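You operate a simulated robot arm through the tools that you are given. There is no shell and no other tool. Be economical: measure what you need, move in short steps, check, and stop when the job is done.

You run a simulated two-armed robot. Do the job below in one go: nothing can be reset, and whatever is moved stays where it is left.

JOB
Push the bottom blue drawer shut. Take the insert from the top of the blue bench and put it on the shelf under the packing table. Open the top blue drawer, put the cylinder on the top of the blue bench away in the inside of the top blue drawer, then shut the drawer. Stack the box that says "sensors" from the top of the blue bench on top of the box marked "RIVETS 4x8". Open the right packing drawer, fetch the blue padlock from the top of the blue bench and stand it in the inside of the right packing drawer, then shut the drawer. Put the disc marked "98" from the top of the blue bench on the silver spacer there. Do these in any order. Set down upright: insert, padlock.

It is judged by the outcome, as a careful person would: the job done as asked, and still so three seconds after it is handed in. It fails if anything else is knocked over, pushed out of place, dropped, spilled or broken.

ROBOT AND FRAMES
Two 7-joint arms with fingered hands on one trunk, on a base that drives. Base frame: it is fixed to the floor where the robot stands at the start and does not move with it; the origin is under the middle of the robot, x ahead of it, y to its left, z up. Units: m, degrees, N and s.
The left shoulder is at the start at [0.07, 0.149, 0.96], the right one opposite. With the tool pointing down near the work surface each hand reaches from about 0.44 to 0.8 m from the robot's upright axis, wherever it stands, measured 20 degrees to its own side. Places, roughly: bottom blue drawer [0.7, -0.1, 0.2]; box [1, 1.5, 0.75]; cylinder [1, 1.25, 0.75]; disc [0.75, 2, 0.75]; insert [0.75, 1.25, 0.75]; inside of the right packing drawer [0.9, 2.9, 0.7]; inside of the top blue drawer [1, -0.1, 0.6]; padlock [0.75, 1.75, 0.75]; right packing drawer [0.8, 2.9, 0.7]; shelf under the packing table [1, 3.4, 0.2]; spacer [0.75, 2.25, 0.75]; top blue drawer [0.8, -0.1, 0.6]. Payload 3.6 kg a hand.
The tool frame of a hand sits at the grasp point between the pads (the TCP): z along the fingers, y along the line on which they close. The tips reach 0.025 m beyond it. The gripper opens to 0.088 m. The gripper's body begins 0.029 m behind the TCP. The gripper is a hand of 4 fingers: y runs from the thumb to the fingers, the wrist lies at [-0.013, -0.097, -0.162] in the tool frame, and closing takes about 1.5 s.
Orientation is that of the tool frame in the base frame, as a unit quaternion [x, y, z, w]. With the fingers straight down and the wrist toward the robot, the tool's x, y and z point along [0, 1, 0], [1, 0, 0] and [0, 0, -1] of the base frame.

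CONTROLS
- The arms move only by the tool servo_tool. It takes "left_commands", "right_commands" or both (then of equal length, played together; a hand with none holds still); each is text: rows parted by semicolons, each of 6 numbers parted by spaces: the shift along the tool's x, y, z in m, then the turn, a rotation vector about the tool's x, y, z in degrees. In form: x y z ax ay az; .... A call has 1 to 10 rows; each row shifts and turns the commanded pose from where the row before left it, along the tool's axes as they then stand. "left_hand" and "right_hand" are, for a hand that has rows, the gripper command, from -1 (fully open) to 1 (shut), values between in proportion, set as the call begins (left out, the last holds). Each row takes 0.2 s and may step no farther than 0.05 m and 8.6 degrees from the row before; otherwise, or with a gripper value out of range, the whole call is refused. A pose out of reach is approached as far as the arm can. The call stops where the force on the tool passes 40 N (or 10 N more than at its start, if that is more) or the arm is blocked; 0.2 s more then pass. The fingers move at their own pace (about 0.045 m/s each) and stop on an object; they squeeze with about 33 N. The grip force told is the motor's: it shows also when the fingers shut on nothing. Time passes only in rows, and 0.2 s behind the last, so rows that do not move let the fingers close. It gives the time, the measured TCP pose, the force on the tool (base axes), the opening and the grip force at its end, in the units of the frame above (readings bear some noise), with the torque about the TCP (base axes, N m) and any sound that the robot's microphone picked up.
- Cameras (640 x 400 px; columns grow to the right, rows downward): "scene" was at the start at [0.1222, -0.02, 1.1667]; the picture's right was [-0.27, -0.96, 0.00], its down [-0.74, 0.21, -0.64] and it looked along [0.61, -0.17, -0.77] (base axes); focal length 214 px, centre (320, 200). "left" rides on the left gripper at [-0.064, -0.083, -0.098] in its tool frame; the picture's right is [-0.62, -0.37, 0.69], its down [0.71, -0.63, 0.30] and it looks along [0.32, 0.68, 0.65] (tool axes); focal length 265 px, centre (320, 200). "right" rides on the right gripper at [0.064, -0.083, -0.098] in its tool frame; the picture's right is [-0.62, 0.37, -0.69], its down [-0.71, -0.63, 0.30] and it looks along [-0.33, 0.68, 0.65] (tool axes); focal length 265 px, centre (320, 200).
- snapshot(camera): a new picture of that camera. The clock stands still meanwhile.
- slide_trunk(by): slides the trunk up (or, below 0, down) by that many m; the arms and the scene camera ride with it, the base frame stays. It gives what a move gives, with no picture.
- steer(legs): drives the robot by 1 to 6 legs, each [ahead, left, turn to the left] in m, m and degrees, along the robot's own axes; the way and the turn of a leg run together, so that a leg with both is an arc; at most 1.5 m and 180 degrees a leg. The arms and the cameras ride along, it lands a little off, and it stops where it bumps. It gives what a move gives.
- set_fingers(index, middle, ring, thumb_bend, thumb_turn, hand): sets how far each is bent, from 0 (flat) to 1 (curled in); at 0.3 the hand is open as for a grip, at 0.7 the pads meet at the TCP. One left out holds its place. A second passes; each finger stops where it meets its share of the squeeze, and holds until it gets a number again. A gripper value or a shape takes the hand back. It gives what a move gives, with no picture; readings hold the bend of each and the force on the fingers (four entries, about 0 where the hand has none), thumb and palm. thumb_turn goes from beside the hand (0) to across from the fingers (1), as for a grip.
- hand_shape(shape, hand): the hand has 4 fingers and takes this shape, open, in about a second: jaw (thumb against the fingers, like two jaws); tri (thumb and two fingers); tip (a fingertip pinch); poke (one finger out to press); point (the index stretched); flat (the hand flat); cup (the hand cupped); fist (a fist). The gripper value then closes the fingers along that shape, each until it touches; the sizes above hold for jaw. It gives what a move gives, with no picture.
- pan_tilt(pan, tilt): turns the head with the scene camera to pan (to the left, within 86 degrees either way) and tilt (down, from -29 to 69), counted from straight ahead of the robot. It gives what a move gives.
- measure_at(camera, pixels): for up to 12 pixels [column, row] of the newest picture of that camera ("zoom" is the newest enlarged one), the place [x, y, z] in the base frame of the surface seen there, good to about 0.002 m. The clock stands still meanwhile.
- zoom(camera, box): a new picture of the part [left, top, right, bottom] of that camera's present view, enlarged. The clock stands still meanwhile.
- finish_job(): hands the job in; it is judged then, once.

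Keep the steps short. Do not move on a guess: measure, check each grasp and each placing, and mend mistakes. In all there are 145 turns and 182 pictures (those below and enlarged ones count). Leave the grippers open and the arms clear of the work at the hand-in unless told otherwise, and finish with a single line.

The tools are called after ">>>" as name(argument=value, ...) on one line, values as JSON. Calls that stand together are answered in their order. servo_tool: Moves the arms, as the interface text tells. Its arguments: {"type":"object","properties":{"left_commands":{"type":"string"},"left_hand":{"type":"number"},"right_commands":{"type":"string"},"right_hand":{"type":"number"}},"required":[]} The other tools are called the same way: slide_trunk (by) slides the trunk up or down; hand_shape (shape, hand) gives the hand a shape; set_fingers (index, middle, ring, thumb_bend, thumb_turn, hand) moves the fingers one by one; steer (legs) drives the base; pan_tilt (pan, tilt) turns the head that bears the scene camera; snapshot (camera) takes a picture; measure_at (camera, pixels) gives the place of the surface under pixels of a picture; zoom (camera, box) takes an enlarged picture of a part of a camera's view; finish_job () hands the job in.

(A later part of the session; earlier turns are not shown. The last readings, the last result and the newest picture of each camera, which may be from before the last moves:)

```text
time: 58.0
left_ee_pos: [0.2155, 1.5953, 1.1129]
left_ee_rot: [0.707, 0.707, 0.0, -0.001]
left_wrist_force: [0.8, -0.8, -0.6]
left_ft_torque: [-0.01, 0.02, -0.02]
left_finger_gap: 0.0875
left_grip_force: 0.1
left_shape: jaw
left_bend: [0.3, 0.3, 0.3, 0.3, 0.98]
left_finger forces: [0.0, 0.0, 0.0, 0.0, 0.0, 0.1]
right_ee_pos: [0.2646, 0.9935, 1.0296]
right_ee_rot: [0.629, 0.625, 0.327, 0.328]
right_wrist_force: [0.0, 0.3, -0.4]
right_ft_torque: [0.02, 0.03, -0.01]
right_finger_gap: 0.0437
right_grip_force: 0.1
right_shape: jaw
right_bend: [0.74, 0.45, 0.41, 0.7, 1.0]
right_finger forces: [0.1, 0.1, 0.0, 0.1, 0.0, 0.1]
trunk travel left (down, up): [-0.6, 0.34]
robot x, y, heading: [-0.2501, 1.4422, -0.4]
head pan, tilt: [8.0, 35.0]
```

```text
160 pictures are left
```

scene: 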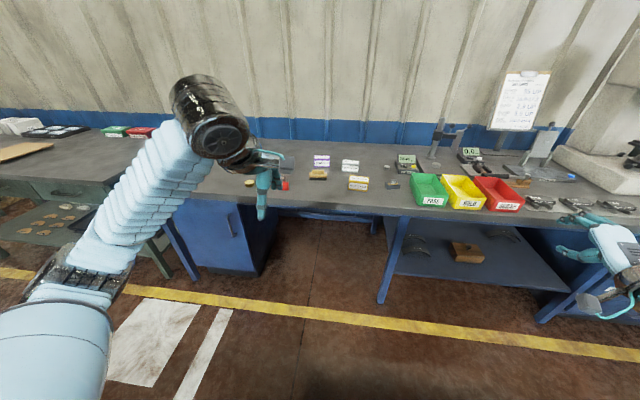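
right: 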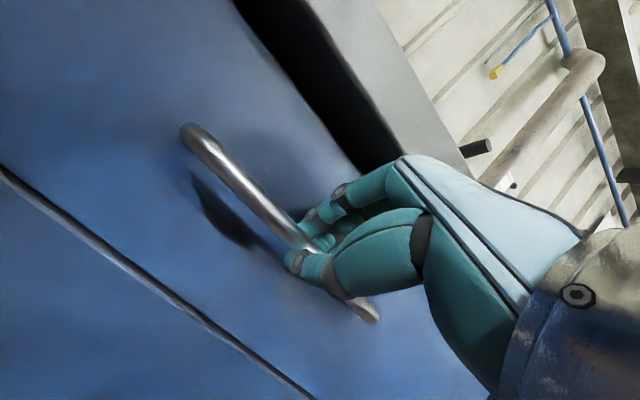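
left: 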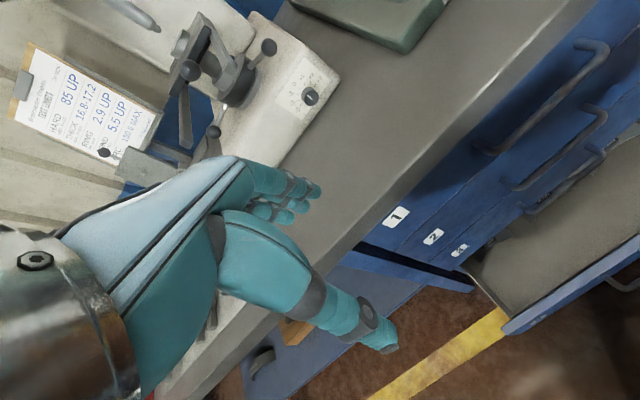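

I enlarge the item area.

>>> zoom(camera="scene", box=[230, 140, 430, 220])

>>> measure_at(camera="scene", pixels=[[322, 161], [318, 175], [350, 166], [358, 183], [391, 184], [403, 168], [285, 184], [250, 185], [255, 195], [388, 168], [412, 185], [368, 215]])

```text
3.20 times, centred on (330, 180) of scene
```

zoom: 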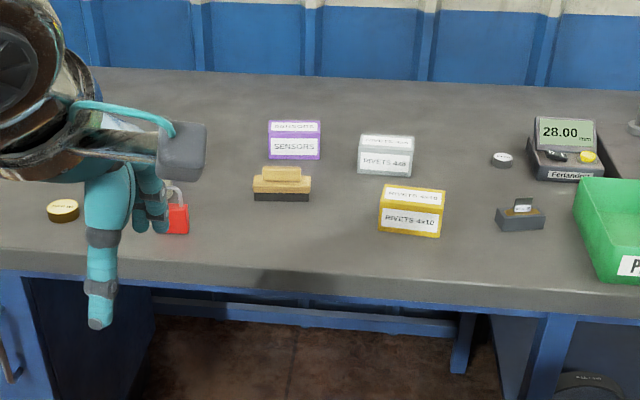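

```text
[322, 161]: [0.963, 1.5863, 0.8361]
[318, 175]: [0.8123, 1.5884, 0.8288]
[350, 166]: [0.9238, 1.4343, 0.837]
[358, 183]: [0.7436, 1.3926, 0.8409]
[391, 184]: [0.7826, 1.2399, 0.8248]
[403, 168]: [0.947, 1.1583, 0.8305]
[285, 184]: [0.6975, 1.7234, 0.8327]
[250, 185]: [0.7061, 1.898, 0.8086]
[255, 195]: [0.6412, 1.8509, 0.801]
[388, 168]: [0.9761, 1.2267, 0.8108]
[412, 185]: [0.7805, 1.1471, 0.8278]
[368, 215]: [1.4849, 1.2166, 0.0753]
```

The boxes are clear: "SENSORS" (purple) at about [0.97, 1.59], a grey rivets box at [0.93, 1.43], a yellow one, the insert and a small cylinder. I turn the right hand back to pointing down and move it inward.

>>> servo_tool(right_commands="0 0 0 8 0 0; 0 0 0 8 0 0; 0 0 0 8 0 0; 0 0 0 8 0 0; 0 0 0 8 0 0; 0 0 0 8 0 0; 0 0 0 7.1 0 0; 0.04 0.03 0 0 0 0; 0.04 0.03 0 0 0 0; 0 0 0 0 0 0", right_hand=-1)

>>> steer(legs=[[0, 0.25, 0], [0.3, 0, 0]])

>>> pan_tilt(pan=-10, tilt=40)

>>> snapshot(camera="scene")

```text
time: 60.2
left_ee_pos: [0.2138, 1.594, 1.114]
left_ee_rot: [0.707, 0.707, 0.001, 0.0]
left_wrist_force: [-0.5, 0.1, 0.5]
left_ft_torque: [0.0, -0.02, -0.01]
left_finger_gap: 0.0877
left_grip_force: 0.0
left_shape: jaw
left_bend: [0.3, 0.3, 0.3, 0.3, 0.98]
left_finger forces: [0.0, 0.0, 0.0, 0.0, 0.0, 0.1]
right_ee_pos: [0.3223, 1.0761, 1.0286]
right_ee_rot: [0.71, 0.705, 0.003, 0.0]
right_wrist_force: [-1.9, -0.4, 0.6]
right_ft_torque: [-0.02, -0.02, 0.01]
right_finger_gap: 0.0881
right_grip_force: 0.1
right_shape: jaw
right_bend: [0.3, 0.3, 0.3, 0.3, 0.98]
right_finger forces: [0.0, 0.0, 0.0, 0.0, 0.1, 0.0]
trunk travel left (down, up): [-0.6, 0.34]
robot x, y, heading: [-0.2518, 1.4418, -0.4]
head pan, tilt: [8.0, 35.0]
```

```text
time: 67.9
left_ee_pos: [0.5083, 1.8495, 1.1131]
left_ee_rot: [0.706, 0.708, 0.001, 0.001]
left_wrist_force: [0.2, 0.0, 0.4]
left_ft_torque: [-0.01, 0.0, 0.01]
left_finger_gap: 0.0876
left_grip_force: 0.0
left_shape: jaw
left_bend: [0.3, 0.3, 0.3, 0.3, 0.98]
left_finger forces: [0.1, 0.0, 0.0, 0.1, 0.0, 0.1]
right_ee_pos: [0.6191, 1.3319, 1.0284]
right_ee_rot: [0.708, 0.706, 0.001, 0.001]
right_wrist_force: [-0.1, -0.4, 0.0]
right_ft_torque: [0.01, -0.02, 0.0]
right_finger_gap: 0.0876
right_grip_force: 0.0
right_shape: jaw
right_bend: [0.3, 0.3, 0.3, 0.3, 0.98]
right_finger forces: [0.0, 0.0, 0.0, 0.1, 0.0, 0.0]
trunk travel left (down, up): [-0.6, 0.34]
robot x, y, heading: [0.0456, 1.6911, 0.1]
head pan, tilt: [8.0, 35.0]
```

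```text
time: 68.7
left_ee_pos: [0.5084, 1.8476, 1.1113]
left_ee_rot: [0.706, 0.708, 0.0, 0.0]
left_wrist_force: [-0.3, -0.1, 0.8]
left_ft_torque: [0.01, -0.01, 0.0]
left_finger_gap: 0.0877
left_grip_force: 0.0
left_shape: jaw
left_bend: [0.3, 0.3, 0.3, 0.3, 0.98]
left_finger forces: [0.1, 0.1, 0.1, 0.0, 0.1, 0.0]
right_ee_pos: [0.6189, 1.3303, 1.0274]
right_ee_rot: [0.708, 0.706, 0.001, 0.001]
right_wrist_force: [0.4, 0.1, -0.9]
right_ft_torque: [0.02, 0.01, 0.02]
right_finger_gap: 0.0878
right_grip_force: 0.0
right_shape: jaw
right_bend: [0.3, 0.3, 0.3, 0.3, 0.98]
right_finger forces: [0.2, 0.1, 0.0, 0.0, 0.1, 0.0]
trunk travel left (down, up): [-0.6, 0.34]
robot x, y, heading: [0.0461, 1.6934, 0.2]
head pan, tilt: [-10.0, 40.0]
```

```text
158 pictures are left
```

scene: 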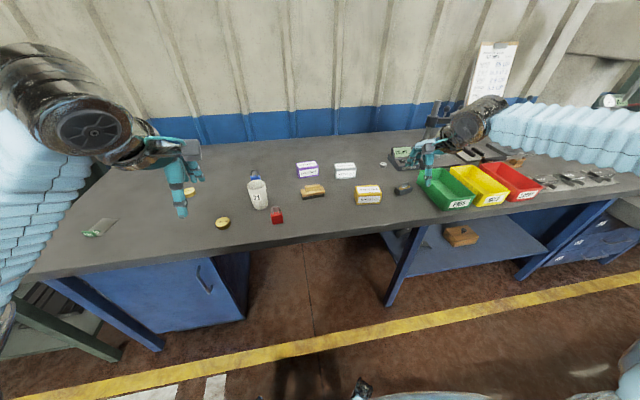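

I enlarge both halves and measure the items.

>>> zoom(camera="scene", box=[280, 140, 440, 220])

>>> measure_at(camera="scene", pixels=[[306, 164], [306, 171], [316, 163], [298, 166], [345, 166], [345, 173], [355, 167], [383, 164], [403, 187], [403, 193], [397, 189], [410, 188]])

>>> zoom(camera="scene", box=[170, 150, 310, 240])

>>> measure_at(camera="scene", pixels=[[253, 174], [255, 182], [257, 188], [262, 204], [277, 215], [222, 221], [216, 224], [229, 221], [189, 190], [196, 191], [95, 232], [312, 189]])

```text
4.00 times, centred on (360, 180) of scene
```

zoom: 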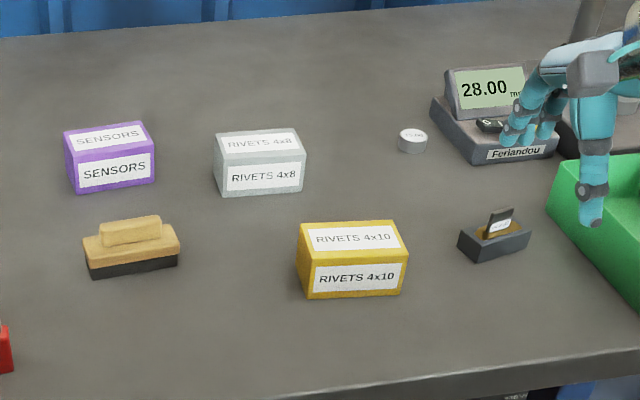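

```text
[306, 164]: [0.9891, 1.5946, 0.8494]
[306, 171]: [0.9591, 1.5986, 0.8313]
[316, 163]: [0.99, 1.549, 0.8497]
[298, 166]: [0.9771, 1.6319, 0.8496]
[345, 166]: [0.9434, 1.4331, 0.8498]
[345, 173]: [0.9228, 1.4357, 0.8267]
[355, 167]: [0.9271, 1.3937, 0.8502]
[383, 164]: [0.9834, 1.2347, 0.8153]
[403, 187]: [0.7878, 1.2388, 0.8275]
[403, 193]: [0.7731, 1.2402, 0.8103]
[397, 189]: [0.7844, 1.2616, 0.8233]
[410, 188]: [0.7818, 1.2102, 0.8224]
```

```text
4.44 times, centred on (240, 195) of scene
```

zoom: 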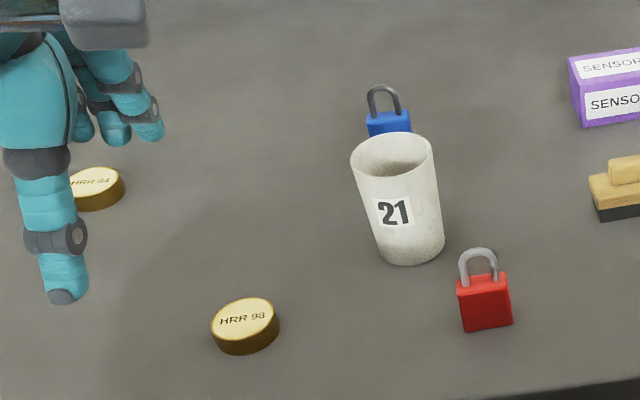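

```text
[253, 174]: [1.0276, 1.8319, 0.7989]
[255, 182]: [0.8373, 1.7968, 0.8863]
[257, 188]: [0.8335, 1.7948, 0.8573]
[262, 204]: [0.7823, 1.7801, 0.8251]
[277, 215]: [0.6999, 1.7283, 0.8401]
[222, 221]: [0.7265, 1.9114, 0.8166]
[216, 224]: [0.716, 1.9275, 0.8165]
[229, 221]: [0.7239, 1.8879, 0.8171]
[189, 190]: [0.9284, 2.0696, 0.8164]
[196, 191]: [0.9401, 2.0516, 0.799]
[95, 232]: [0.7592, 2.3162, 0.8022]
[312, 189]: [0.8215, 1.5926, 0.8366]
```

Next I need to come closer. I check how far the robot's base reaches ahead, by looking down.

>>> pan_tilt(pan=-10, tilt=66)

>>> snapshot(camera="scene")

>>> measure_at(camera="scene", pixels=[[315, 285], [255, 275], [310, 265], [200, 290], [270, 225], [320, 230]])

```text
time: 69.6
left_ee_pos: [0.5078, 1.8494, 1.1131]
left_ee_rot: [0.706, 0.708, 0.001, 0.001]
left_wrist_force: [0.3, 0.5, 0.3]
left_ft_torque: [-0.01, -0.01, -0.04]
left_finger_gap: 0.0878
left_grip_force: 0.0
left_shape: jaw
left_bend: [0.3, 0.3, 0.3, 0.3, 0.98]
left_finger forces: [0.0, 0.0, 0.0, 0.1, 0.0, 0.0]
right_ee_pos: [0.6193, 1.3313, 1.0282]
right_ee_rot: [0.708, 0.706, 0.001, 0.0]
right_wrist_force: [0.2, 0.1, 0.3]
right_ft_torque: [-0.02, -0.02, -0.02]
right_finger_gap: 0.0875
right_grip_force: 0.0
right_shape: jaw
right_bend: [0.3, 0.3, 0.3, 0.3, 0.98]
right_finger forces: [0.1, 0.0, 0.0, 0.0, 0.0, 0.0]
trunk travel left (down, up): [-0.6, 0.34]
robot x, y, heading: [0.0412, 1.687, 0.1]
head pan, tilt: [-10.0, 66.0]
```

```text
155 pictures are left
```

scene: 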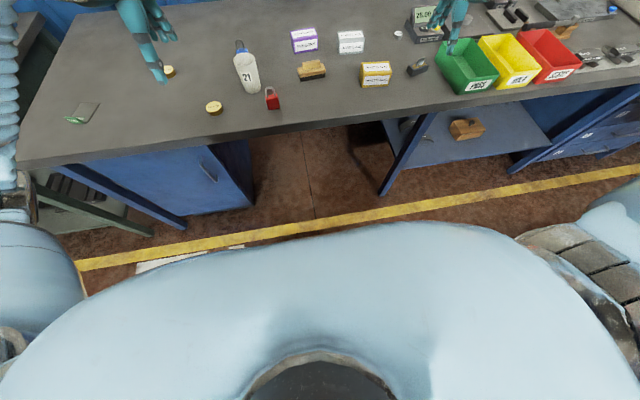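

```text
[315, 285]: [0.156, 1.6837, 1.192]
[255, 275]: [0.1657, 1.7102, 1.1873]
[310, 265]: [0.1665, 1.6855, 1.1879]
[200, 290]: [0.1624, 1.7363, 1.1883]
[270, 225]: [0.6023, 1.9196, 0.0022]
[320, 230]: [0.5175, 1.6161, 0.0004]
```

The feet reach about 0.28 m ahead of the axis, so robot x = 0.26 is safe. I drive there, with y = 1.81 for the right hand, and look through the right hand camera.

>>> steer(legs=[[0.22, 0.12, 0]])

>>> servo_tool(right_commands="0.04 0.02 0 0 0 0; 0.04 0.02 0 0 0 0; 0.04 0.02 0 0 0 0; 0 0 0 0 0 0")

>>> snapshot(camera="right")

>>> pan_tilt(pan=-10, tilt=50)

>>> snapshot(camera="scene")

```text
time: 73.0
left_ee_pos: [0.7299, 1.9673, 1.1128]
left_ee_rot: [0.706, 0.709, 0.0, 0.001]
left_wrist_force: [0.3, 0.2, -0.4]
left_ft_torque: [0.02, 0.0, -0.04]
left_finger_gap: 0.0879
left_grip_force: 0.0
left_shape: jaw
left_bend: [0.3, 0.3, 0.3, 0.3, 0.98]
left_finger forces: [0.0, 0.0, 0.1, 0.1, 0.0, 0.1]
right_ee_pos: [0.8394, 1.4485, 1.0285]
right_ee_rot: [0.708, 0.706, 0.001, 0.0]
right_wrist_force: [0.6, 0.0, -0.2]
right_ft_torque: [0.01, 0.02, 0.0]
right_finger_gap: 0.0874
right_grip_force: 0.1
right_shape: jaw
right_bend: [0.3, 0.3, 0.3, 0.3, 0.98]
right_finger forces: [0.1, 0.1, 0.0, 0.0, 0.0, 0.0]
trunk travel left (down, up): [-0.6, 0.34]
robot x, y, heading: [0.2672, 1.8111, 0.1]
head pan, tilt: [-10.0, 66.0]
```

```text
time: 74.0
left_ee_pos: [0.729, 1.9661, 1.1137]
left_ee_rot: [0.706, 0.708, 0.002, 0.001]
left_wrist_force: [-0.2, -0.6, -0.3]
left_ft_torque: [-0.04, -0.02, 0.02]
left_finger_gap: 0.0877
left_grip_force: 0.1
left_shape: jaw
left_bend: [0.3, 0.3, 0.3, 0.3, 0.98]
left_finger forces: [0.1, 0.0, 0.0, 0.0, 0.0, 0.0]
right_ee_pos: [0.9, 1.5672, 1.0261]
right_ee_rot: [0.708, 0.706, 0.001, -0.001]
right_wrist_force: [-0.2, 0.8, -0.2]
right_ft_torque: [0.01, -0.01, 0.0]
right_finger_gap: 0.0878
right_grip_force: 0.0
right_shape: jaw
right_bend: [0.3, 0.3, 0.3, 0.3, 0.98]
right_finger forces: [0.0, 0.1, 0.1, 0.1, 0.0, 0.0]
trunk travel left (down, up): [-0.6, 0.34]
robot x, y, heading: [0.2651, 1.8039, 0.1]
head pan, tilt: [-10.0, 66.0]
```

```text
154 pictures are left
```

right: 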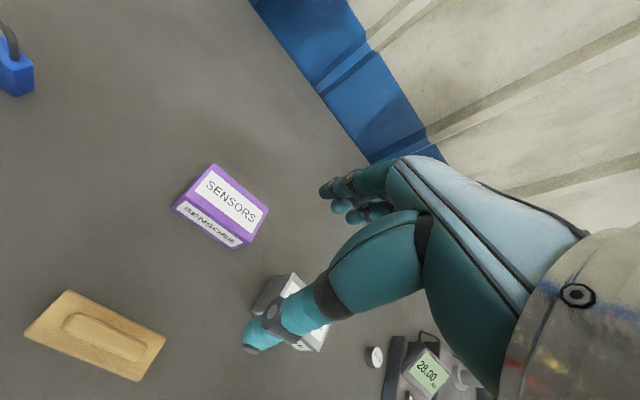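

```text
time: 74.8
left_ee_pos: [0.7305, 1.9661, 1.1136]
left_ee_rot: [0.707, 0.708, 0.001, 0.0]
left_wrist_force: [-0.2, -0.4, -0.1]
left_ft_torque: [0.02, 0.03, 0.06]
left_finger_gap: 0.088
left_grip_force: 0.1
left_shape: jaw
left_bend: [0.3, 0.3, 0.3, 0.3, 0.98]
left_finger forces: [0.1, 0.0, 0.0, 0.0, 0.1, 0.0]
right_ee_pos: [0.8992, 1.5656, 1.0265]
right_ee_rot: [0.708, 0.706, 0.002, 0.001]
right_wrist_force: [0.8, -0.3, -0.1]
right_ft_torque: [0.01, 0.02, 0.0]
right_finger_gap: 0.0874
right_grip_force: 0.0
right_shape: jaw
right_bend: [0.3, 0.3, 0.3, 0.3, 0.98]
right_finger forces: [0.1, 0.0, 0.0, 0.1, 0.0, 0.0]
trunk travel left (down, up): [-0.6, 0.34]
robot x, y, heading: [0.2678, 1.8094, -0.2]
head pan, tilt: [-10.0, 50.0]
```

```text
153 pictures are left
```

scene: 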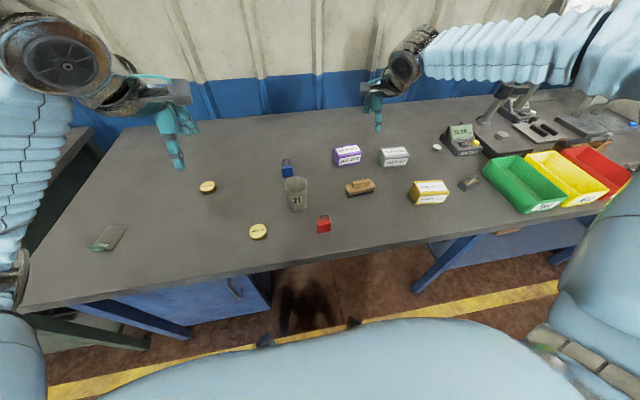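

I enlarge the two boxes for exact corners.

>>> zoom(camera="scene", box=[320, 130, 420, 180])

```text
6.40 times, centred on (370, 155) of scene
```

zoom: 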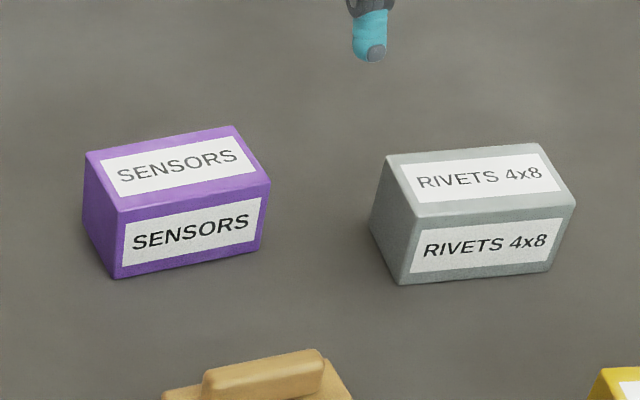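

>>> measure_at(camera="zoom", pixels=[[90, 155], [232, 130], [265, 183], [122, 210], [390, 158], [542, 147], [571, 200], [414, 212], [122, 272], [408, 280]])

```text
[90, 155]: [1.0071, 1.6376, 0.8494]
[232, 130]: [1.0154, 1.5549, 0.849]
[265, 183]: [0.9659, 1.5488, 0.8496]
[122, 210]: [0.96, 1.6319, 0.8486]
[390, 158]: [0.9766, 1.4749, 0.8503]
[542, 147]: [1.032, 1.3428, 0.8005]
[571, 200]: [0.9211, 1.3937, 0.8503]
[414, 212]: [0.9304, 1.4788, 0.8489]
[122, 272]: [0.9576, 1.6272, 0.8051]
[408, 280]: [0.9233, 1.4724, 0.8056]
```

Sensors box: centre [0.987, 1.593], turned +4°. Rivets 4x8: centre [0.949, 1.434], turned -6°, tops at 0.85. I bring the right hand over the sensors box and lower part of the way.

>>> servo_tool(right_commands="0.0135 0.044 0 0 0 -2; 0.0135 0.044 0 0 0 -2; 0 0 0.04 0 0 0; 0 0 0.04 0 0 0; 0 0 0.02 0 0 0; 0 0 0 0 0 0")

>>> snapshot(camera="right")

>>> zoom(camera="scene", box=[290, 100, 450, 200])

```text
time: 76.2
left_ee_pos: [0.7277, 1.9682, 1.1137]
left_ee_rot: [0.706, 0.708, 0.001, 0.001]
left_wrist_force: [0.1, 0.4, 0.8]
left_ft_torque: [0.0, 0.04, 0.01]
left_finger_gap: 0.0879
left_grip_force: 0.1
left_shape: jaw
left_bend: [0.3, 0.3, 0.3, 0.3, 0.98]
left_finger forces: [0.1, 0.1, 0.0, 0.0, 0.0, 0.0]
right_ee_pos: [0.9539, 1.5854, 0.9334]
right_ee_rot: [0.683, 0.73, 0.002, 0.001]
right_wrist_force: [-0.6, -0.2, 0.0]
right_ft_torque: [-0.04, -0.02, 0.02]
right_finger_gap: 0.0878
right_grip_force: 0.0
right_shape: jaw
right_bend: [0.3, 0.3, 0.3, 0.3, 0.98]
right_finger forces: [0.1, 0.1, 0.1, 0.1, 0.0, 0.1]
right hand out of reach, approached as far as the arm can: row 2, 4, 5
trunk travel left (down, up): [-0.6, 0.34]
robot x, y, heading: [0.2705, 1.8097, -0.1]
head pan, tilt: [-10.0, 50.0]
```

```text
151 pictures are left
```

right: 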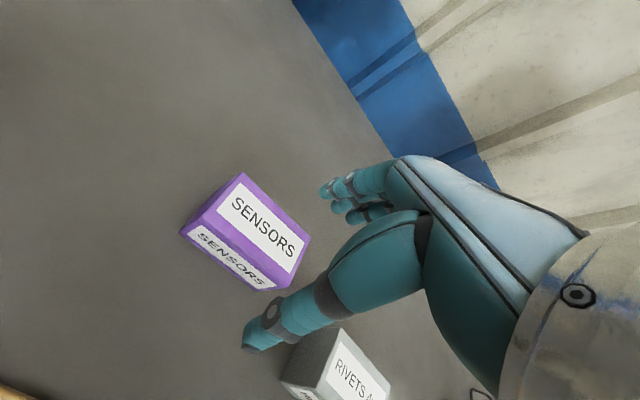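

```text
4.00 times, centred on (370, 150) of scene
```

zoom: 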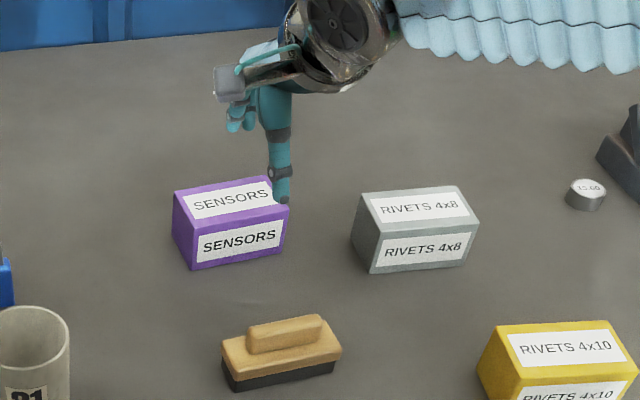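

The hand comes up short at x = 0.954. I raise it, drive 5 cm ahead and lower the trunk 7 cm to gain reach.

>>> servo_tool(right_commands="0 -0.01 -0.05 0 0 0; 0 -0.01 -0.03 0 0 0")

>>> steer(legs=[[0.05, 0, 0]])

>>> slide_trunk(by=-0.07)

```text
refused: row 1 steps farther than a row can; nothing moved
```

```text
time: 77.6
left_ee_pos: [0.7799, 1.9683, 1.1129]
left_ee_rot: [0.706, 0.709, 0.001, 0.0]
left_wrist_force: [0.3, 0.7, -0.8]
left_ft_torque: [0.01, -0.02, 0.0]
left_finger_gap: 0.0877
left_grip_force: 0.0
left_shape: jaw
left_bend: [0.3, 0.3, 0.3, 0.3, 0.98]
left_finger forces: [0.1, 0.0, 0.1, 0.1, 0.0, 0.1]
right_ee_pos: [1.0062, 1.587, 0.9354]
right_ee_rot: [0.683, 0.73, 0.001, 0.0]
right_wrist_force: [0.1, 0.4, -0.1]
right_ft_torque: [0.0, -0.03, -0.01]
right_finger_gap: 0.0874
right_grip_force: 0.1
right_shape: jaw
right_bend: [0.3, 0.3, 0.3, 0.3, 0.98]
right_finger forces: [0.0, 0.1, 0.0, 0.0, 0.0, 0.0]
trunk travel left (down, up): [-0.6, 0.34]
robot x, y, heading: [0.3202, 1.8111, 0.3]
head pan, tilt: [-10.0, 50.0]
```

```text
time: 78.6
left_ee_pos: [0.7803, 1.9677, 1.0428]
left_ee_rot: [0.706, 0.708, 0.001, 0.0]
left_wrist_force: [0.8, -0.7, -0.3]
left_ft_torque: [0.0, 0.0, 0.0]
left_finger_gap: 0.0877
left_grip_force: 0.2
left_shape: jaw
left_bend: [0.3, 0.3, 0.3, 0.3, 0.98]
left_finger forces: [0.0, 0.1, 0.0, 0.1, 0.0, 0.1]
right_ee_pos: [1.0061, 1.5861, 0.8633]
right_ee_rot: [0.683, 0.73, 0.001, 0.0]
right_wrist_force: [-0.6, 0.6, 0.6]
right_ft_torque: [-0.02, 0.01, -0.01]
right_finger_gap: 0.0877
right_grip_force: 0.1
right_shape: jaw
right_bend: [0.3, 0.3, 0.3, 0.3, 0.98]
right_finger forces: [0.1, 0.1, 0.1, 0.0, 0.0, 0.0]
trunk travel left (down, up): [-0.53, 0.41]
robot x, y, heading: [0.3239, 1.8062, 0.1]
head pan, tilt: [-10.0, 50.0]
```

The raise was refused but the rest went through. The hand is low, though with no contact force. I raise it 4 cm and look.

>>> servo_tool(right_commands="0 0 -0.04 0 0 0; 0 0 0 0 0 0")

>>> snapshot(camera="right")

>>> zoom(camera="scene", box=[280, 100, 440, 200])

```text
time: 79.2
left_ee_pos: [0.7803, 1.9658, 1.0432]
left_ee_rot: [0.706, 0.708, 0.001, -0.001]
left_wrist_force: [0.4, -0.6, -0.4]
left_ft_torque: [0.01, 0.03, -0.03]
left_finger_gap: 0.0877
left_grip_force: 0.0
left_shape: jaw
left_bend: [0.3, 0.3, 0.3, 0.3, 0.98]
left_finger forces: [0.0, 0.1, 0.1, 0.0, 0.1, 0.0]
right_ee_pos: [1.0077, 1.5888, 0.9029]
right_ee_rot: [0.683, 0.73, 0.001, -0.001]
right_wrist_force: [0.2, 0.6, 0.3]
right_ft_torque: [-0.01, 0.02, -0.01]
right_finger_gap: 0.0878
right_grip_force: 0.0
right_shape: jaw
right_bend: [0.3, 0.3, 0.3, 0.3, 0.98]
right_finger forces: [0.0, 0.0, 0.0, 0.1, 0.0, 0.0]
trunk travel left (down, up): [-0.53, 0.41]
robot x, y, heading: [0.3225, 1.8103, -0.1]
head pan, tilt: [-10.0, 50.0]
```

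```text
149 pictures are left
```

right: 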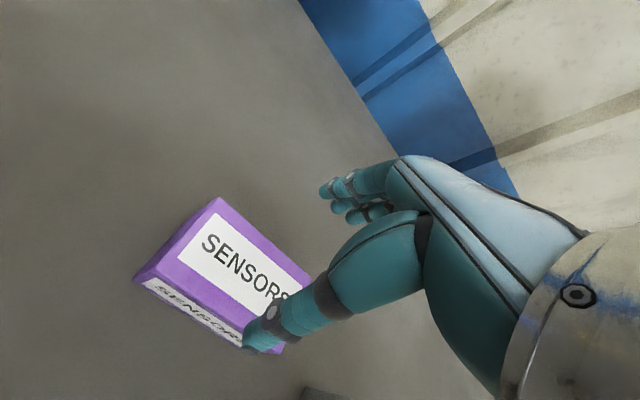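

```text
4.00 times, centred on (360, 150) of scene
```

zoom: 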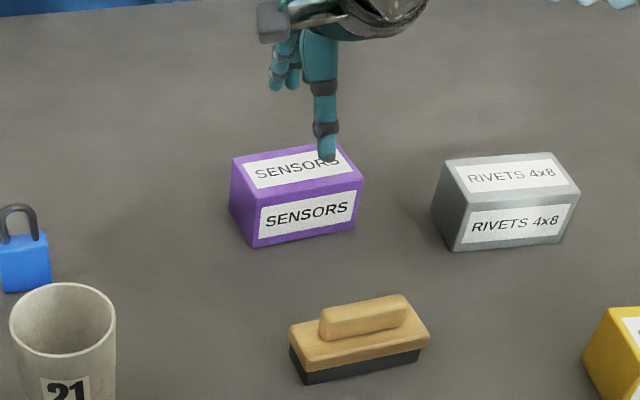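

I measure the box again to be sure it was not shifted.

>>> measure_at(camera="zoom", pixels=[[237, 162], [358, 180], [262, 206], [335, 150], [443, 166], [574, 188], [463, 206], [554, 157]])

>>> servo_tool(right_commands="0.005 -0.021 0 0 0 0; 0 0 0 0 0 0")

```text
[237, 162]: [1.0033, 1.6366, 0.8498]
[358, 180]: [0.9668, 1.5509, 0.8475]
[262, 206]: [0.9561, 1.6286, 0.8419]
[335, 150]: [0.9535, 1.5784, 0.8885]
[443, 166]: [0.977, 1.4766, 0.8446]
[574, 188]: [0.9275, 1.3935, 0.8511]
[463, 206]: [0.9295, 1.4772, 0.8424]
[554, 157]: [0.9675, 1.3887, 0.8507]
```

```text
time: 79.8
left_ee_pos: [0.7813, 1.9673, 1.0424]
left_ee_rot: [0.706, 0.708, 0.0, -0.001]
left_wrist_force: [0.1, 0.0, -0.9]
left_ft_torque: [-0.03, 0.02, 0.02]
left_finger_gap: 0.0877
left_grip_force: 0.1
left_shape: jaw
left_bend: [0.3, 0.3, 0.3, 0.3, 0.98]
left_finger forces: [0.0, 0.0, 0.1, 0.0, 0.1, 0.1]
right_ee_pos: [0.9877, 1.5918, 0.9003]
right_ee_rot: [0.683, 0.73, 0.001, -0.001]
right_wrist_force: [-0.4, -0.3, 0.8]
right_ft_torque: [0.01, -0.01, 0.0]
right_finger_gap: 0.0878
right_grip_force: 0.1
right_shape: jaw
right_bend: [0.3, 0.3, 0.3, 0.3, 0.98]
right_finger forces: [0.1, 0.0, 0.1, 0.0, 0.0, 0.0]
trunk travel left (down, up): [-0.53, 0.41]
robot x, y, heading: [0.3213, 1.8115, 0.3]
head pan, tilt: [-10.0, 50.0]
```

The box has not moved and the hand is centred over it. I descend to z of about 0.833 and close.

>>> servo_tool(right_commands="0 0 0.03 0 0 0; 0 0 0.025 0 0 0; 0 0 0.012 0 0 0; 0 0 0 0 0 0")

>>> servo_tool(right_commands="0 0 0 0 0 0; 0 0 0 0 0 0; 0 0 0 0 0 0; 0 0 0 0 0 0; 0 0 0 0 0 0; 0 0 0 0 0 0", right_hand=1)

>>> snapshot(camera="right")

```text
time: 80.8
left_ee_pos: [0.7804, 1.9672, 1.0429]
left_ee_rot: [0.706, 0.708, 0.001, 0.0]
left_wrist_force: [0.1, 0.0, -1.0]
left_ft_torque: [0.03, -0.01, 0.03]
left_finger_gap: 0.0877
left_grip_force: 0.1
left_shape: jaw
left_bend: [0.3, 0.3, 0.3, 0.3, 0.98]
left_finger forces: [0.0, 0.0, 0.1, 0.0, 0.0, 0.0]
right_ee_pos: [0.9856, 1.5897, 0.8366]
right_ee_rot: [0.683, 0.73, 0.003, 0.0]
right_wrist_force: [0.6, 0.1, 1.1]
right_ft_torque: [-0.02, -0.05, 0.0]
right_finger_gap: 0.0878
right_grip_force: 0.1
right_shape: jaw
right_bend: [0.29, 0.3, 0.3, 0.3, 0.98]
right_finger forces: [1.5, 0.0, 0.0, 0.0, 0.1, 0.1]
trunk travel left (down, up): [-0.53, 0.41]
robot x, y, heading: [0.3183, 1.8103, -0.3]
head pan, tilt: [-10.0, 50.0]
```

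```text
time: 82.2
left_ee_pos: [0.7805, 1.9662, 1.0429]
left_ee_rot: [0.706, 0.708, 0.001, 0.0]
left_wrist_force: [-0.2, 0.0, -0.6]
left_ft_torque: [-0.01, -0.01, 0.0]
left_finger_gap: 0.0878
left_grip_force: 0.0
left_shape: jaw
left_bend: [0.3, 0.3, 0.3, 0.3, 0.98]
left_finger forces: [0.1, 0.1, 0.1, 0.0, 0.0, 0.1]
right_ee_pos: [0.985, 1.5898, 0.8381]
right_ee_rot: [0.683, 0.73, 0.002, 0.0]
right_wrist_force: [0.1, -0.6, 0.7]
right_ft_torque: [-0.01, 0.1, 0.04]
right_finger_gap: 0.0558
right_grip_force: 33.0
right_shape: jaw
right_bend: [0.42, 0.41, 0.37, 0.68, 1.0]
right_finger forces: [17.0, 10.4, 3.1, 0.0, 30.9, 0.0]
trunk travel left (down, up): [-0.53, 0.41]
robot x, y, heading: [0.3213, 1.8125, 0.0]
head pan, tilt: [-10.0, 50.0]
```

```text
147 pictures are left
```

right: 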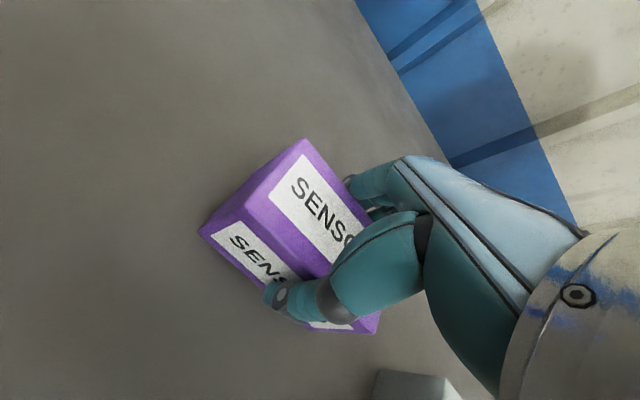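

Firm grip. I lift 9 cm and carry it over the grey box, turning it -10° to match.

>>> servo_tool(right_commands="0 0 -0.03 0 0 0; 0 0 -0.03 0 0 0; 0 0 -0.03 0 0 0; -0.039 -0.0121 0 0 0 0; -0.039 -0.0121 0 0 0 0; -0.039 -0.0121 0 0 0 0; -0.039 -0.0121 0 0 0 0; 0 0 0 0 0 5.1; 0 0 0 0 0 5.1; 0 0 0 0 0 0")

>>> zoom(camera="scene", box=[310, 90, 470, 190])

```text
time: 84.4
left_ee_pos: [0.7808, 1.9659, 1.0429]
left_ee_rot: [0.706, 0.708, 0.0, 0.0]
left_wrist_force: [-0.1, 0.1, 0.2]
left_ft_torque: [-0.04, 0.02, 0.01]
left_finger_gap: 0.0874
left_grip_force: 0.1
left_shape: jaw
left_bend: [0.3, 0.3, 0.3, 0.3, 0.98]
left_finger forces: [0.0, 0.1, 0.0, 0.0, 0.1, 0.0]
right_ee_pos: [0.9465, 1.4274, 0.9231]
right_ee_rot: [0.746, 0.666, 0.001, -0.001]
right_wrist_force: [0.1, 1.1, -2.5]
right_ft_torque: [-0.01, 0.03, -0.02]
right_finger_gap: 0.0558
right_grip_force: 32.5
right_shape: jaw
right_bend: [0.41, 0.41, 0.38, 0.68, 1.0]
right_finger forces: [17.6, 10.5, 2.5, 0.0, 30.3, 0.0]
trunk travel left (down, up): [-0.53, 0.41]
robot x, y, heading: [0.32, 1.8072, -0.1]
head pan, tilt: [-10.0, 50.0]
```

```text
4.00 times, centred on (390, 140) of scene
```

zoom: 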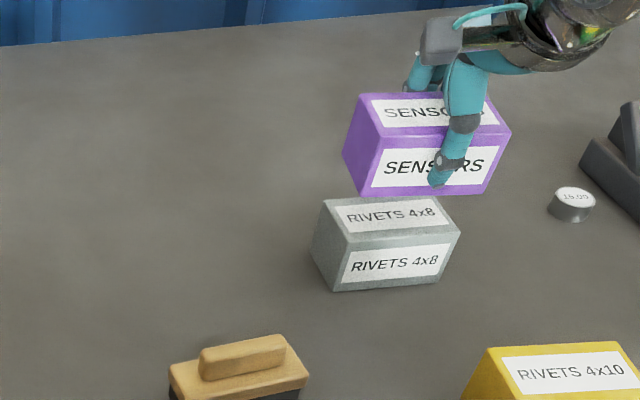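

I check the held box's corners against the grey box.

>>> measure_at(camera="zoom", pixels=[[366, 98], [380, 136], [507, 130], [348, 150], [484, 188], [364, 190], [326, 203], [454, 233], [348, 247], [437, 199]])

```text
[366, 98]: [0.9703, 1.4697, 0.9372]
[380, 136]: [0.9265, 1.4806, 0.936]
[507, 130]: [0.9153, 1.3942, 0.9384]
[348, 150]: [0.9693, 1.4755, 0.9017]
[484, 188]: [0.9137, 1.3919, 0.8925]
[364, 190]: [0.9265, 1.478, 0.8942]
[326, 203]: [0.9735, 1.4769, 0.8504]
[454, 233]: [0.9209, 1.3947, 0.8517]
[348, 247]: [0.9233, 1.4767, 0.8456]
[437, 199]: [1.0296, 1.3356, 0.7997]
```

Aligned to within 4 mm. I shift 4 mm ahead and lower gently until contact.

>>> servo_tool(right_commands="0 0.004 0.015 0 0 0; 0 0 0.012 0 0 0; 0 0 0.004 0 0 0; 0 0 0.002 0 0 0; 0 0 0 0 0 0")

>>> zoom(camera="scene", box=[310, 90, 470, 190])

```text
time: 85.6
left_ee_pos: [0.7796, 1.9677, 1.0427]
left_ee_rot: [0.705, 0.709, 0.002, 0.0]
left_wrist_force: [-0.2, -0.4, -0.8]
left_ft_torque: [-0.02, 0.02, 0.0]
left_finger_gap: 0.0876
left_grip_force: 0.1
left_shape: jaw
left_bend: [0.3, 0.3, 0.3, 0.3, 0.98]
left_finger forces: [0.0, 0.0, 0.0, 0.1, 0.0, 0.0]
right_ee_pos: [0.9522, 1.4295, 0.8942]
right_ee_rot: [0.746, 0.666, 0.002, 0.0]
right_wrist_force: [0.5, -0.9, -2.1]
right_ft_torque: [-0.02, -0.01, -0.01]
right_finger_gap: 0.0554
right_grip_force: 33.3
right_shape: jaw
right_bend: [0.41, 0.41, 0.38, 0.68, 1.0]
right_finger forces: [17.6, 10.5, 2.5, 0.0, 30.3, 0.0]
trunk travel left (down, up): [-0.53, 0.41]
robot x, y, heading: [0.3208, 1.8062, -0.1]
head pan, tilt: [-10.0, 50.0]
```

```text
4.00 times, centred on (390, 140) of scene
```

zoom: 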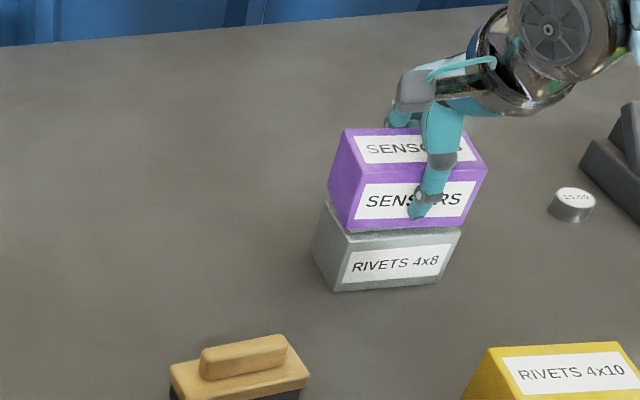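

About 6 mm remain. I lower in tiny steps.

>>> servo_tool(right_commands="0 0 0.003 0 0 0; 0 0 0.002 0 0 0; 0 0 0.001 0 0 0; 0 0 0 0 0 0")

```text
time: 86.6
left_ee_pos: [0.7792, 1.9678, 1.042]
left_ee_rot: [0.706, 0.708, 0.001, 0.0]
left_wrist_force: [-0.5, -0.2, -0.5]
left_ft_torque: [-0.04, -0.04, 0.02]
left_finger_gap: 0.0876
left_grip_force: 0.1
left_shape: jaw
left_bend: [0.3, 0.3, 0.3, 0.3, 0.98]
left_finger forces: [0.0, 0.0, 0.0, 0.0, 0.0, 0.1]
right_ee_pos: [0.9513, 1.4295, 0.8871]
right_ee_rot: [0.745, 0.667, 0.002, 0.001]
right_wrist_force: [0.2, -0.6, 1.7]
right_ft_torque: [0.03, 0.06, 0.02]
right_finger_gap: 0.0556
right_grip_force: 32.8
right_shape: jaw
right_bend: [0.41, 0.41, 0.37, 0.68, 1.0]
right_finger forces: [19.0, 10.7, 2.6, 0.1, 30.5, 0.0]
trunk travel left (down, up): [-0.53, 0.41]
robot x, y, heading: [0.321, 1.811, -0.0]
head pan, tilt: [-10.0, 50.0]
```

Contact is made (force turned from -2 to +1.7 N). I open, wait, and rise straight up.

>>> servo_tool(right_commands="0 0 0 0 0 0; 0 0 0 0 0 0; 0 0 0 0 0 0; 0 0 0 0 0 0; 0 0 -0.02 0 0 0; 0 0 -0.04 0 0 0; 0 0 -0.04 0 0 0; 0 0 0 0 0 0", right_hand=-1)

>>> snapshot(camera="right")

>>> zoom(camera="scene", box=[310, 90, 470, 190])

```text
time: 88.4
left_ee_pos: [0.7796, 1.9664, 1.0429]
left_ee_rot: [0.706, 0.708, 0.002, 0.0]
left_wrist_force: [-0.5, 0.2, 0.4]
left_ft_torque: [-0.02, 0.02, 0.01]
left_finger_gap: 0.0876
left_grip_force: 0.1
left_shape: jaw
left_bend: [0.3, 0.3, 0.3, 0.3, 0.98]
left_finger forces: [0.0, 0.1, 0.1, 0.0, 0.1, 0.0]
right_ee_pos: [0.9497, 1.4314, 0.9858]
right_ee_rot: [0.745, 0.667, 0.002, 0.0]
right_wrist_force: [0.1, -0.1, -0.1]
right_ft_torque: [0.01, 0.0, 0.01]
right_finger_gap: 0.0875
right_grip_force: 0.0
right_shape: jaw
right_bend: [0.3, 0.3, 0.3, 0.3, 0.98]
right_finger forces: [0.1, 0.1, 0.1, 0.0, 0.0, 0.1]
trunk travel left (down, up): [-0.53, 0.41]
robot x, y, heading: [0.3197, 1.8084, -0.1]
head pan, tilt: [-10.0, 50.0]
```

```text
144 pictures are left
```

right: 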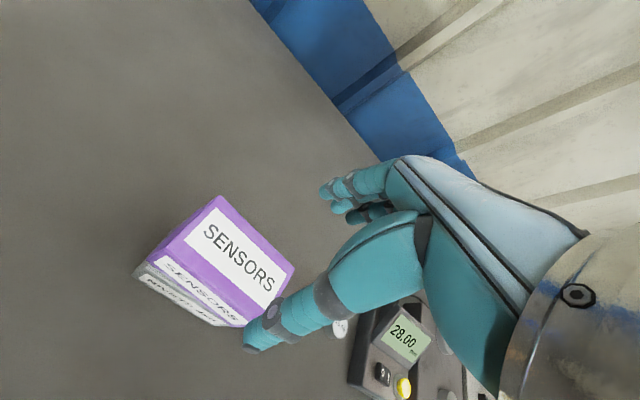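

```text
4.00 times, centred on (390, 140) of scene
```

zoom: 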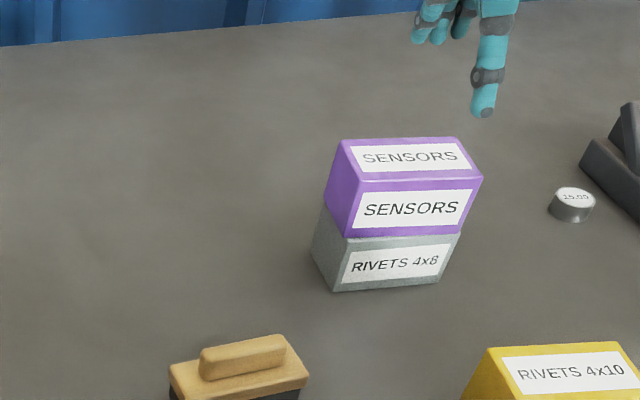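

The stack is good. Next the disc: I look left for the silver spacer.

>>> pan_tilt(pan=30, tilt=50)

>>> snapshot(camera="scene")

>>> snapshot(camera="left")

```text
time: 89.5
left_ee_pos: [0.78, 1.9677, 1.0437]
left_ee_rot: [0.706, 0.708, 0.001, 0.0]
left_wrist_force: [0.6, -0.3, 0.0]
left_ft_torque: [0.01, 0.01, 0.0]
left_finger_gap: 0.0877
left_grip_force: 0.0
left_shape: jaw
left_bend: [0.3, 0.3, 0.3, 0.3, 0.98]
left_finger forces: [0.0, 0.0, 0.0, 0.1, 0.0, 0.0]
right_ee_pos: [0.9489, 1.431, 0.9845]
right_ee_rot: [0.745, 0.667, 0.002, 0.0]
right_wrist_force: [0.2, 0.6, 0.3]
right_ft_torque: [-0.03, -0.03, -0.01]
right_finger_gap: 0.0879
right_grip_force: 0.1
right_shape: jaw
right_bend: [0.3, 0.3, 0.3, 0.3, 0.98]
right_finger forces: [0.1, 0.1, 0.0, 0.0, 0.0, 0.0]
trunk travel left (down, up): [-0.53, 0.41]
robot x, y, heading: [0.3223, 1.811, -0.1]
head pan, tilt: [30.0, 50.0]
```

```text
142 pictures are left
```

scene: 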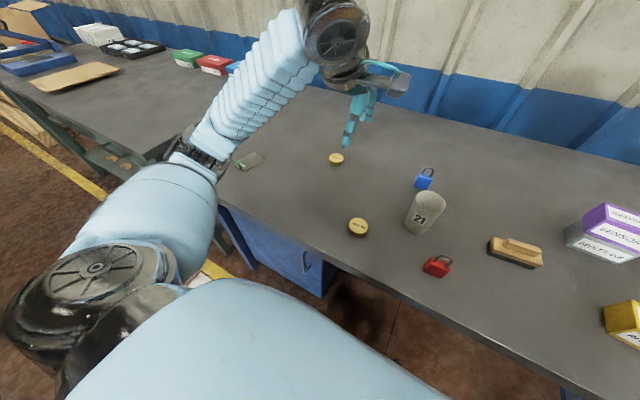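

```text
141 pictures are left
```

left: 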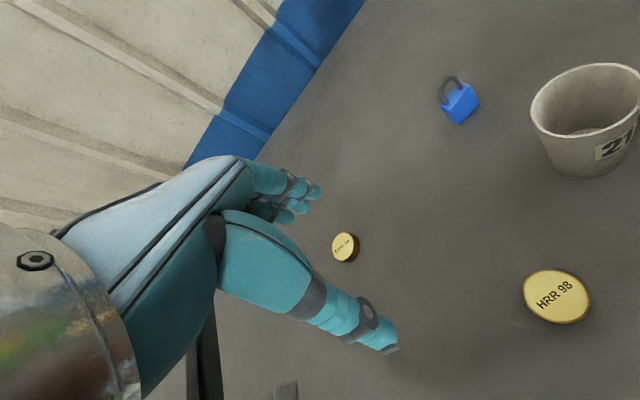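

>>> zoom(camera="scene", box=[210, 120, 370, 220])

>>> measure_at(camera="zoom", pixels=[[120, 165], [165, 130], [205, 145], [150, 190], [500, 155], [505, 175], [590, 420]])

```text
4.00 times, centred on (290, 170) of scene
```

zoom: 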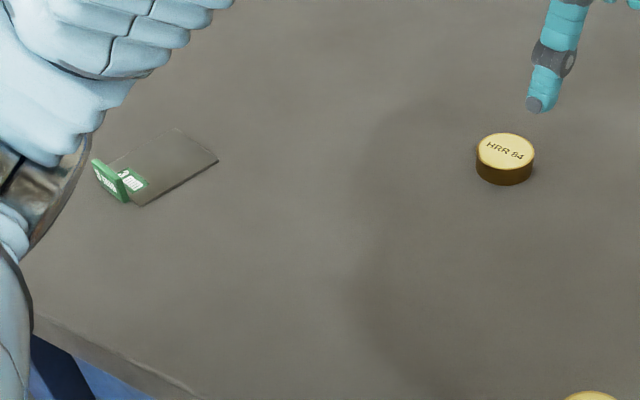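

```text
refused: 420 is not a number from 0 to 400
```

The clear bag with the green card is not a spacer. At the bottom of the left camera view (285, 390) something grey shows. I move the left hand left by 0.15 m and look.

>>> servo_tool(left_commands="0.05 0 0 0 0 0; 0.05 0 0 0 0 0; 0.05 0 0 0 0 0; 0 0 0 0 0 0")

>>> snapshot(camera="left")

>>> snapshot(camera="scene")

```text
time: 90.5
left_ee_pos: [0.7782, 2.1151, 1.0437]
left_ee_rot: [0.706, 0.708, 0.0, 0.0]
left_wrist_force: [0.1, 1.3, -0.2]
left_ft_torque: [0.0, -0.02, -0.03]
left_finger_gap: 0.0878
left_grip_force: 0.0
left_shape: jaw
left_bend: [0.3, 0.3, 0.3, 0.3, 0.98]
left_finger forces: [0.0, 0.1, 0.1, 0.0, 0.0, 0.0]
right_ee_pos: [0.9492, 1.4289, 0.9853]
right_ee_rot: [0.746, 0.666, 0.001, 0.0]
right_wrist_force: [-0.4, -0.2, -0.1]
right_ft_torque: [-0.02, 0.03, -0.02]
right_finger_gap: 0.0876
right_grip_force: 0.0
right_shape: jaw
right_bend: [0.3, 0.3, 0.3, 0.3, 0.98]
right_finger forces: [0.1, 0.0, 0.1, 0.1, 0.0, 0.1]
trunk travel left (down, up): [-0.53, 0.41]
robot x, y, heading: [0.3206, 1.81, 0.1]
head pan, tilt: [30.0, 50.0]
```

```text
139 pictures are left
```

left: 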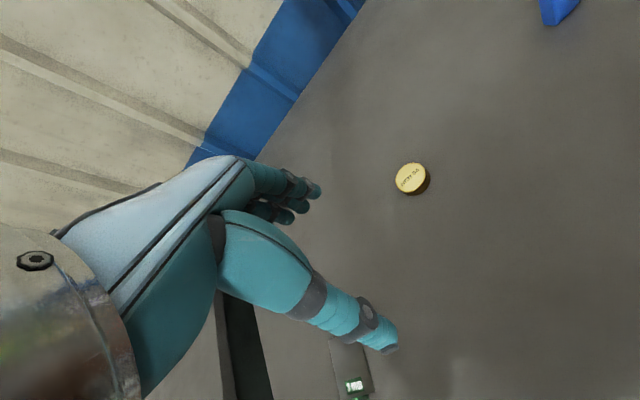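

```text
138 pictures are left
```

scene: 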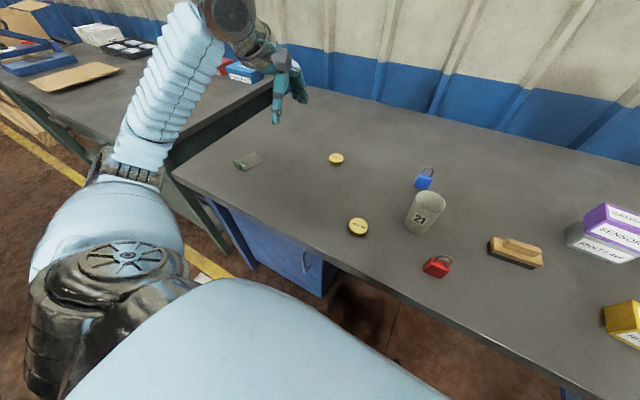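

Nothing else lies at that end of the bench, so the flat silver piece near [0.76, 2.32] must be it. I look at it closely.

>>> zoom(camera="scene", box=[220, 140, 284, 180])

>>> measure_at(camera="zoom", pixels=[[180, 240], [280, 135], [410, 145], [260, 260], [340, 175], [160, 200], [220, 280], [320, 320], [420, 200]])

```text
10.00 times, centred on (252, 160) of scene
```

zoom: 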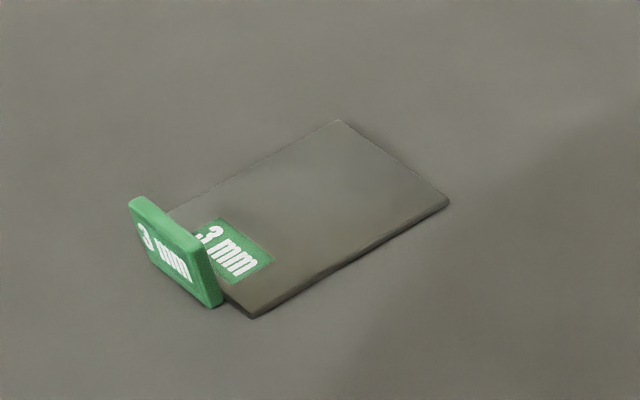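

```text
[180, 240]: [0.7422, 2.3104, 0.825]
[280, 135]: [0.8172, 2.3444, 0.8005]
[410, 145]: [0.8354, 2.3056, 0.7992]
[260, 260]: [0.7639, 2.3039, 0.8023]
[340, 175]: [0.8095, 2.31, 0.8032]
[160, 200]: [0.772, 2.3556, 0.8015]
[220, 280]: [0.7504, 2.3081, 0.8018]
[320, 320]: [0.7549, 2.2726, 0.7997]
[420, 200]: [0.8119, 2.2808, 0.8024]
```

It is a 3 mm silver spacer plate with a green end tab. I measure its corners and the disc, then shift the base for the left hand to reach the disc.

>>> measure_at(camera="zoom", pixels=[[338, 126], [442, 203], [255, 308], [180, 215], [300, 290], [230, 225], [270, 262]])

>>> zoom(camera="scene", box=[326, 200, 390, 240])

>>> steer(legs=[[-0.14, -0.08, 0]])

```text
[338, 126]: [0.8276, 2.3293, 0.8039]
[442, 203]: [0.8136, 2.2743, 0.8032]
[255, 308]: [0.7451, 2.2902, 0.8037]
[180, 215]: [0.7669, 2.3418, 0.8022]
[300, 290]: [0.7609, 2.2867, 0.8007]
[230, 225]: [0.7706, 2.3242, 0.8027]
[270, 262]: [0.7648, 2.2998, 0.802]
```

```text
10.00 times, centred on (358, 220) of scene
```

zoom: 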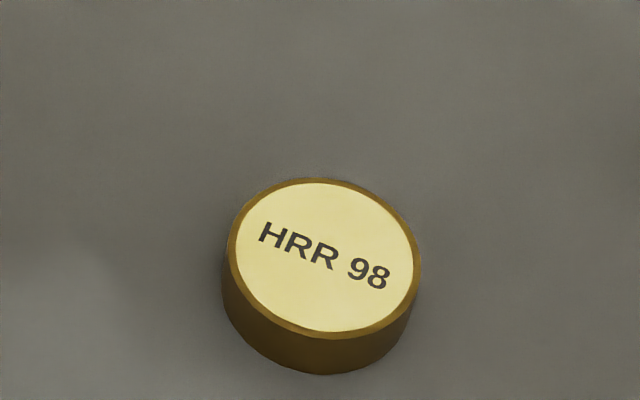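

```text
time: 92.9
left_ee_pos: [0.6389, 2.0344, 1.0433]
left_ee_rot: [0.705, 0.709, 0.001, -0.001]
left_wrist_force: [0.2, 0.0, 0.5]
left_ft_torque: [0.0, -0.01, -0.03]
left_finger_gap: 0.0878
left_grip_force: 0.0
left_shape: jaw
left_bend: [0.3, 0.3, 0.3, 0.3, 0.98]
left_finger forces: [0.1, 0.0, 0.1, 0.1, 0.1, 0.0]
right_ee_pos: [0.812, 1.3502, 0.9847]
right_ee_rot: [0.744, 0.668, 0.001, -0.001]
right_wrist_force: [0.1, -0.2, 0.4]
right_ft_torque: [-0.04, 0.01, 0.03]
right_finger_gap: 0.0875
right_grip_force: 0.1
right_shape: jaw
right_bend: [0.3, 0.3, 0.3, 0.3, 0.98]
right_finger forces: [0.0, 0.0, 0.0, 0.1, 0.0, 0.1]
trunk travel left (down, up): [-0.53, 0.41]
robot x, y, heading: [0.1777, 1.7282, 0.0]
head pan, tilt: [30.0, 50.0]
```

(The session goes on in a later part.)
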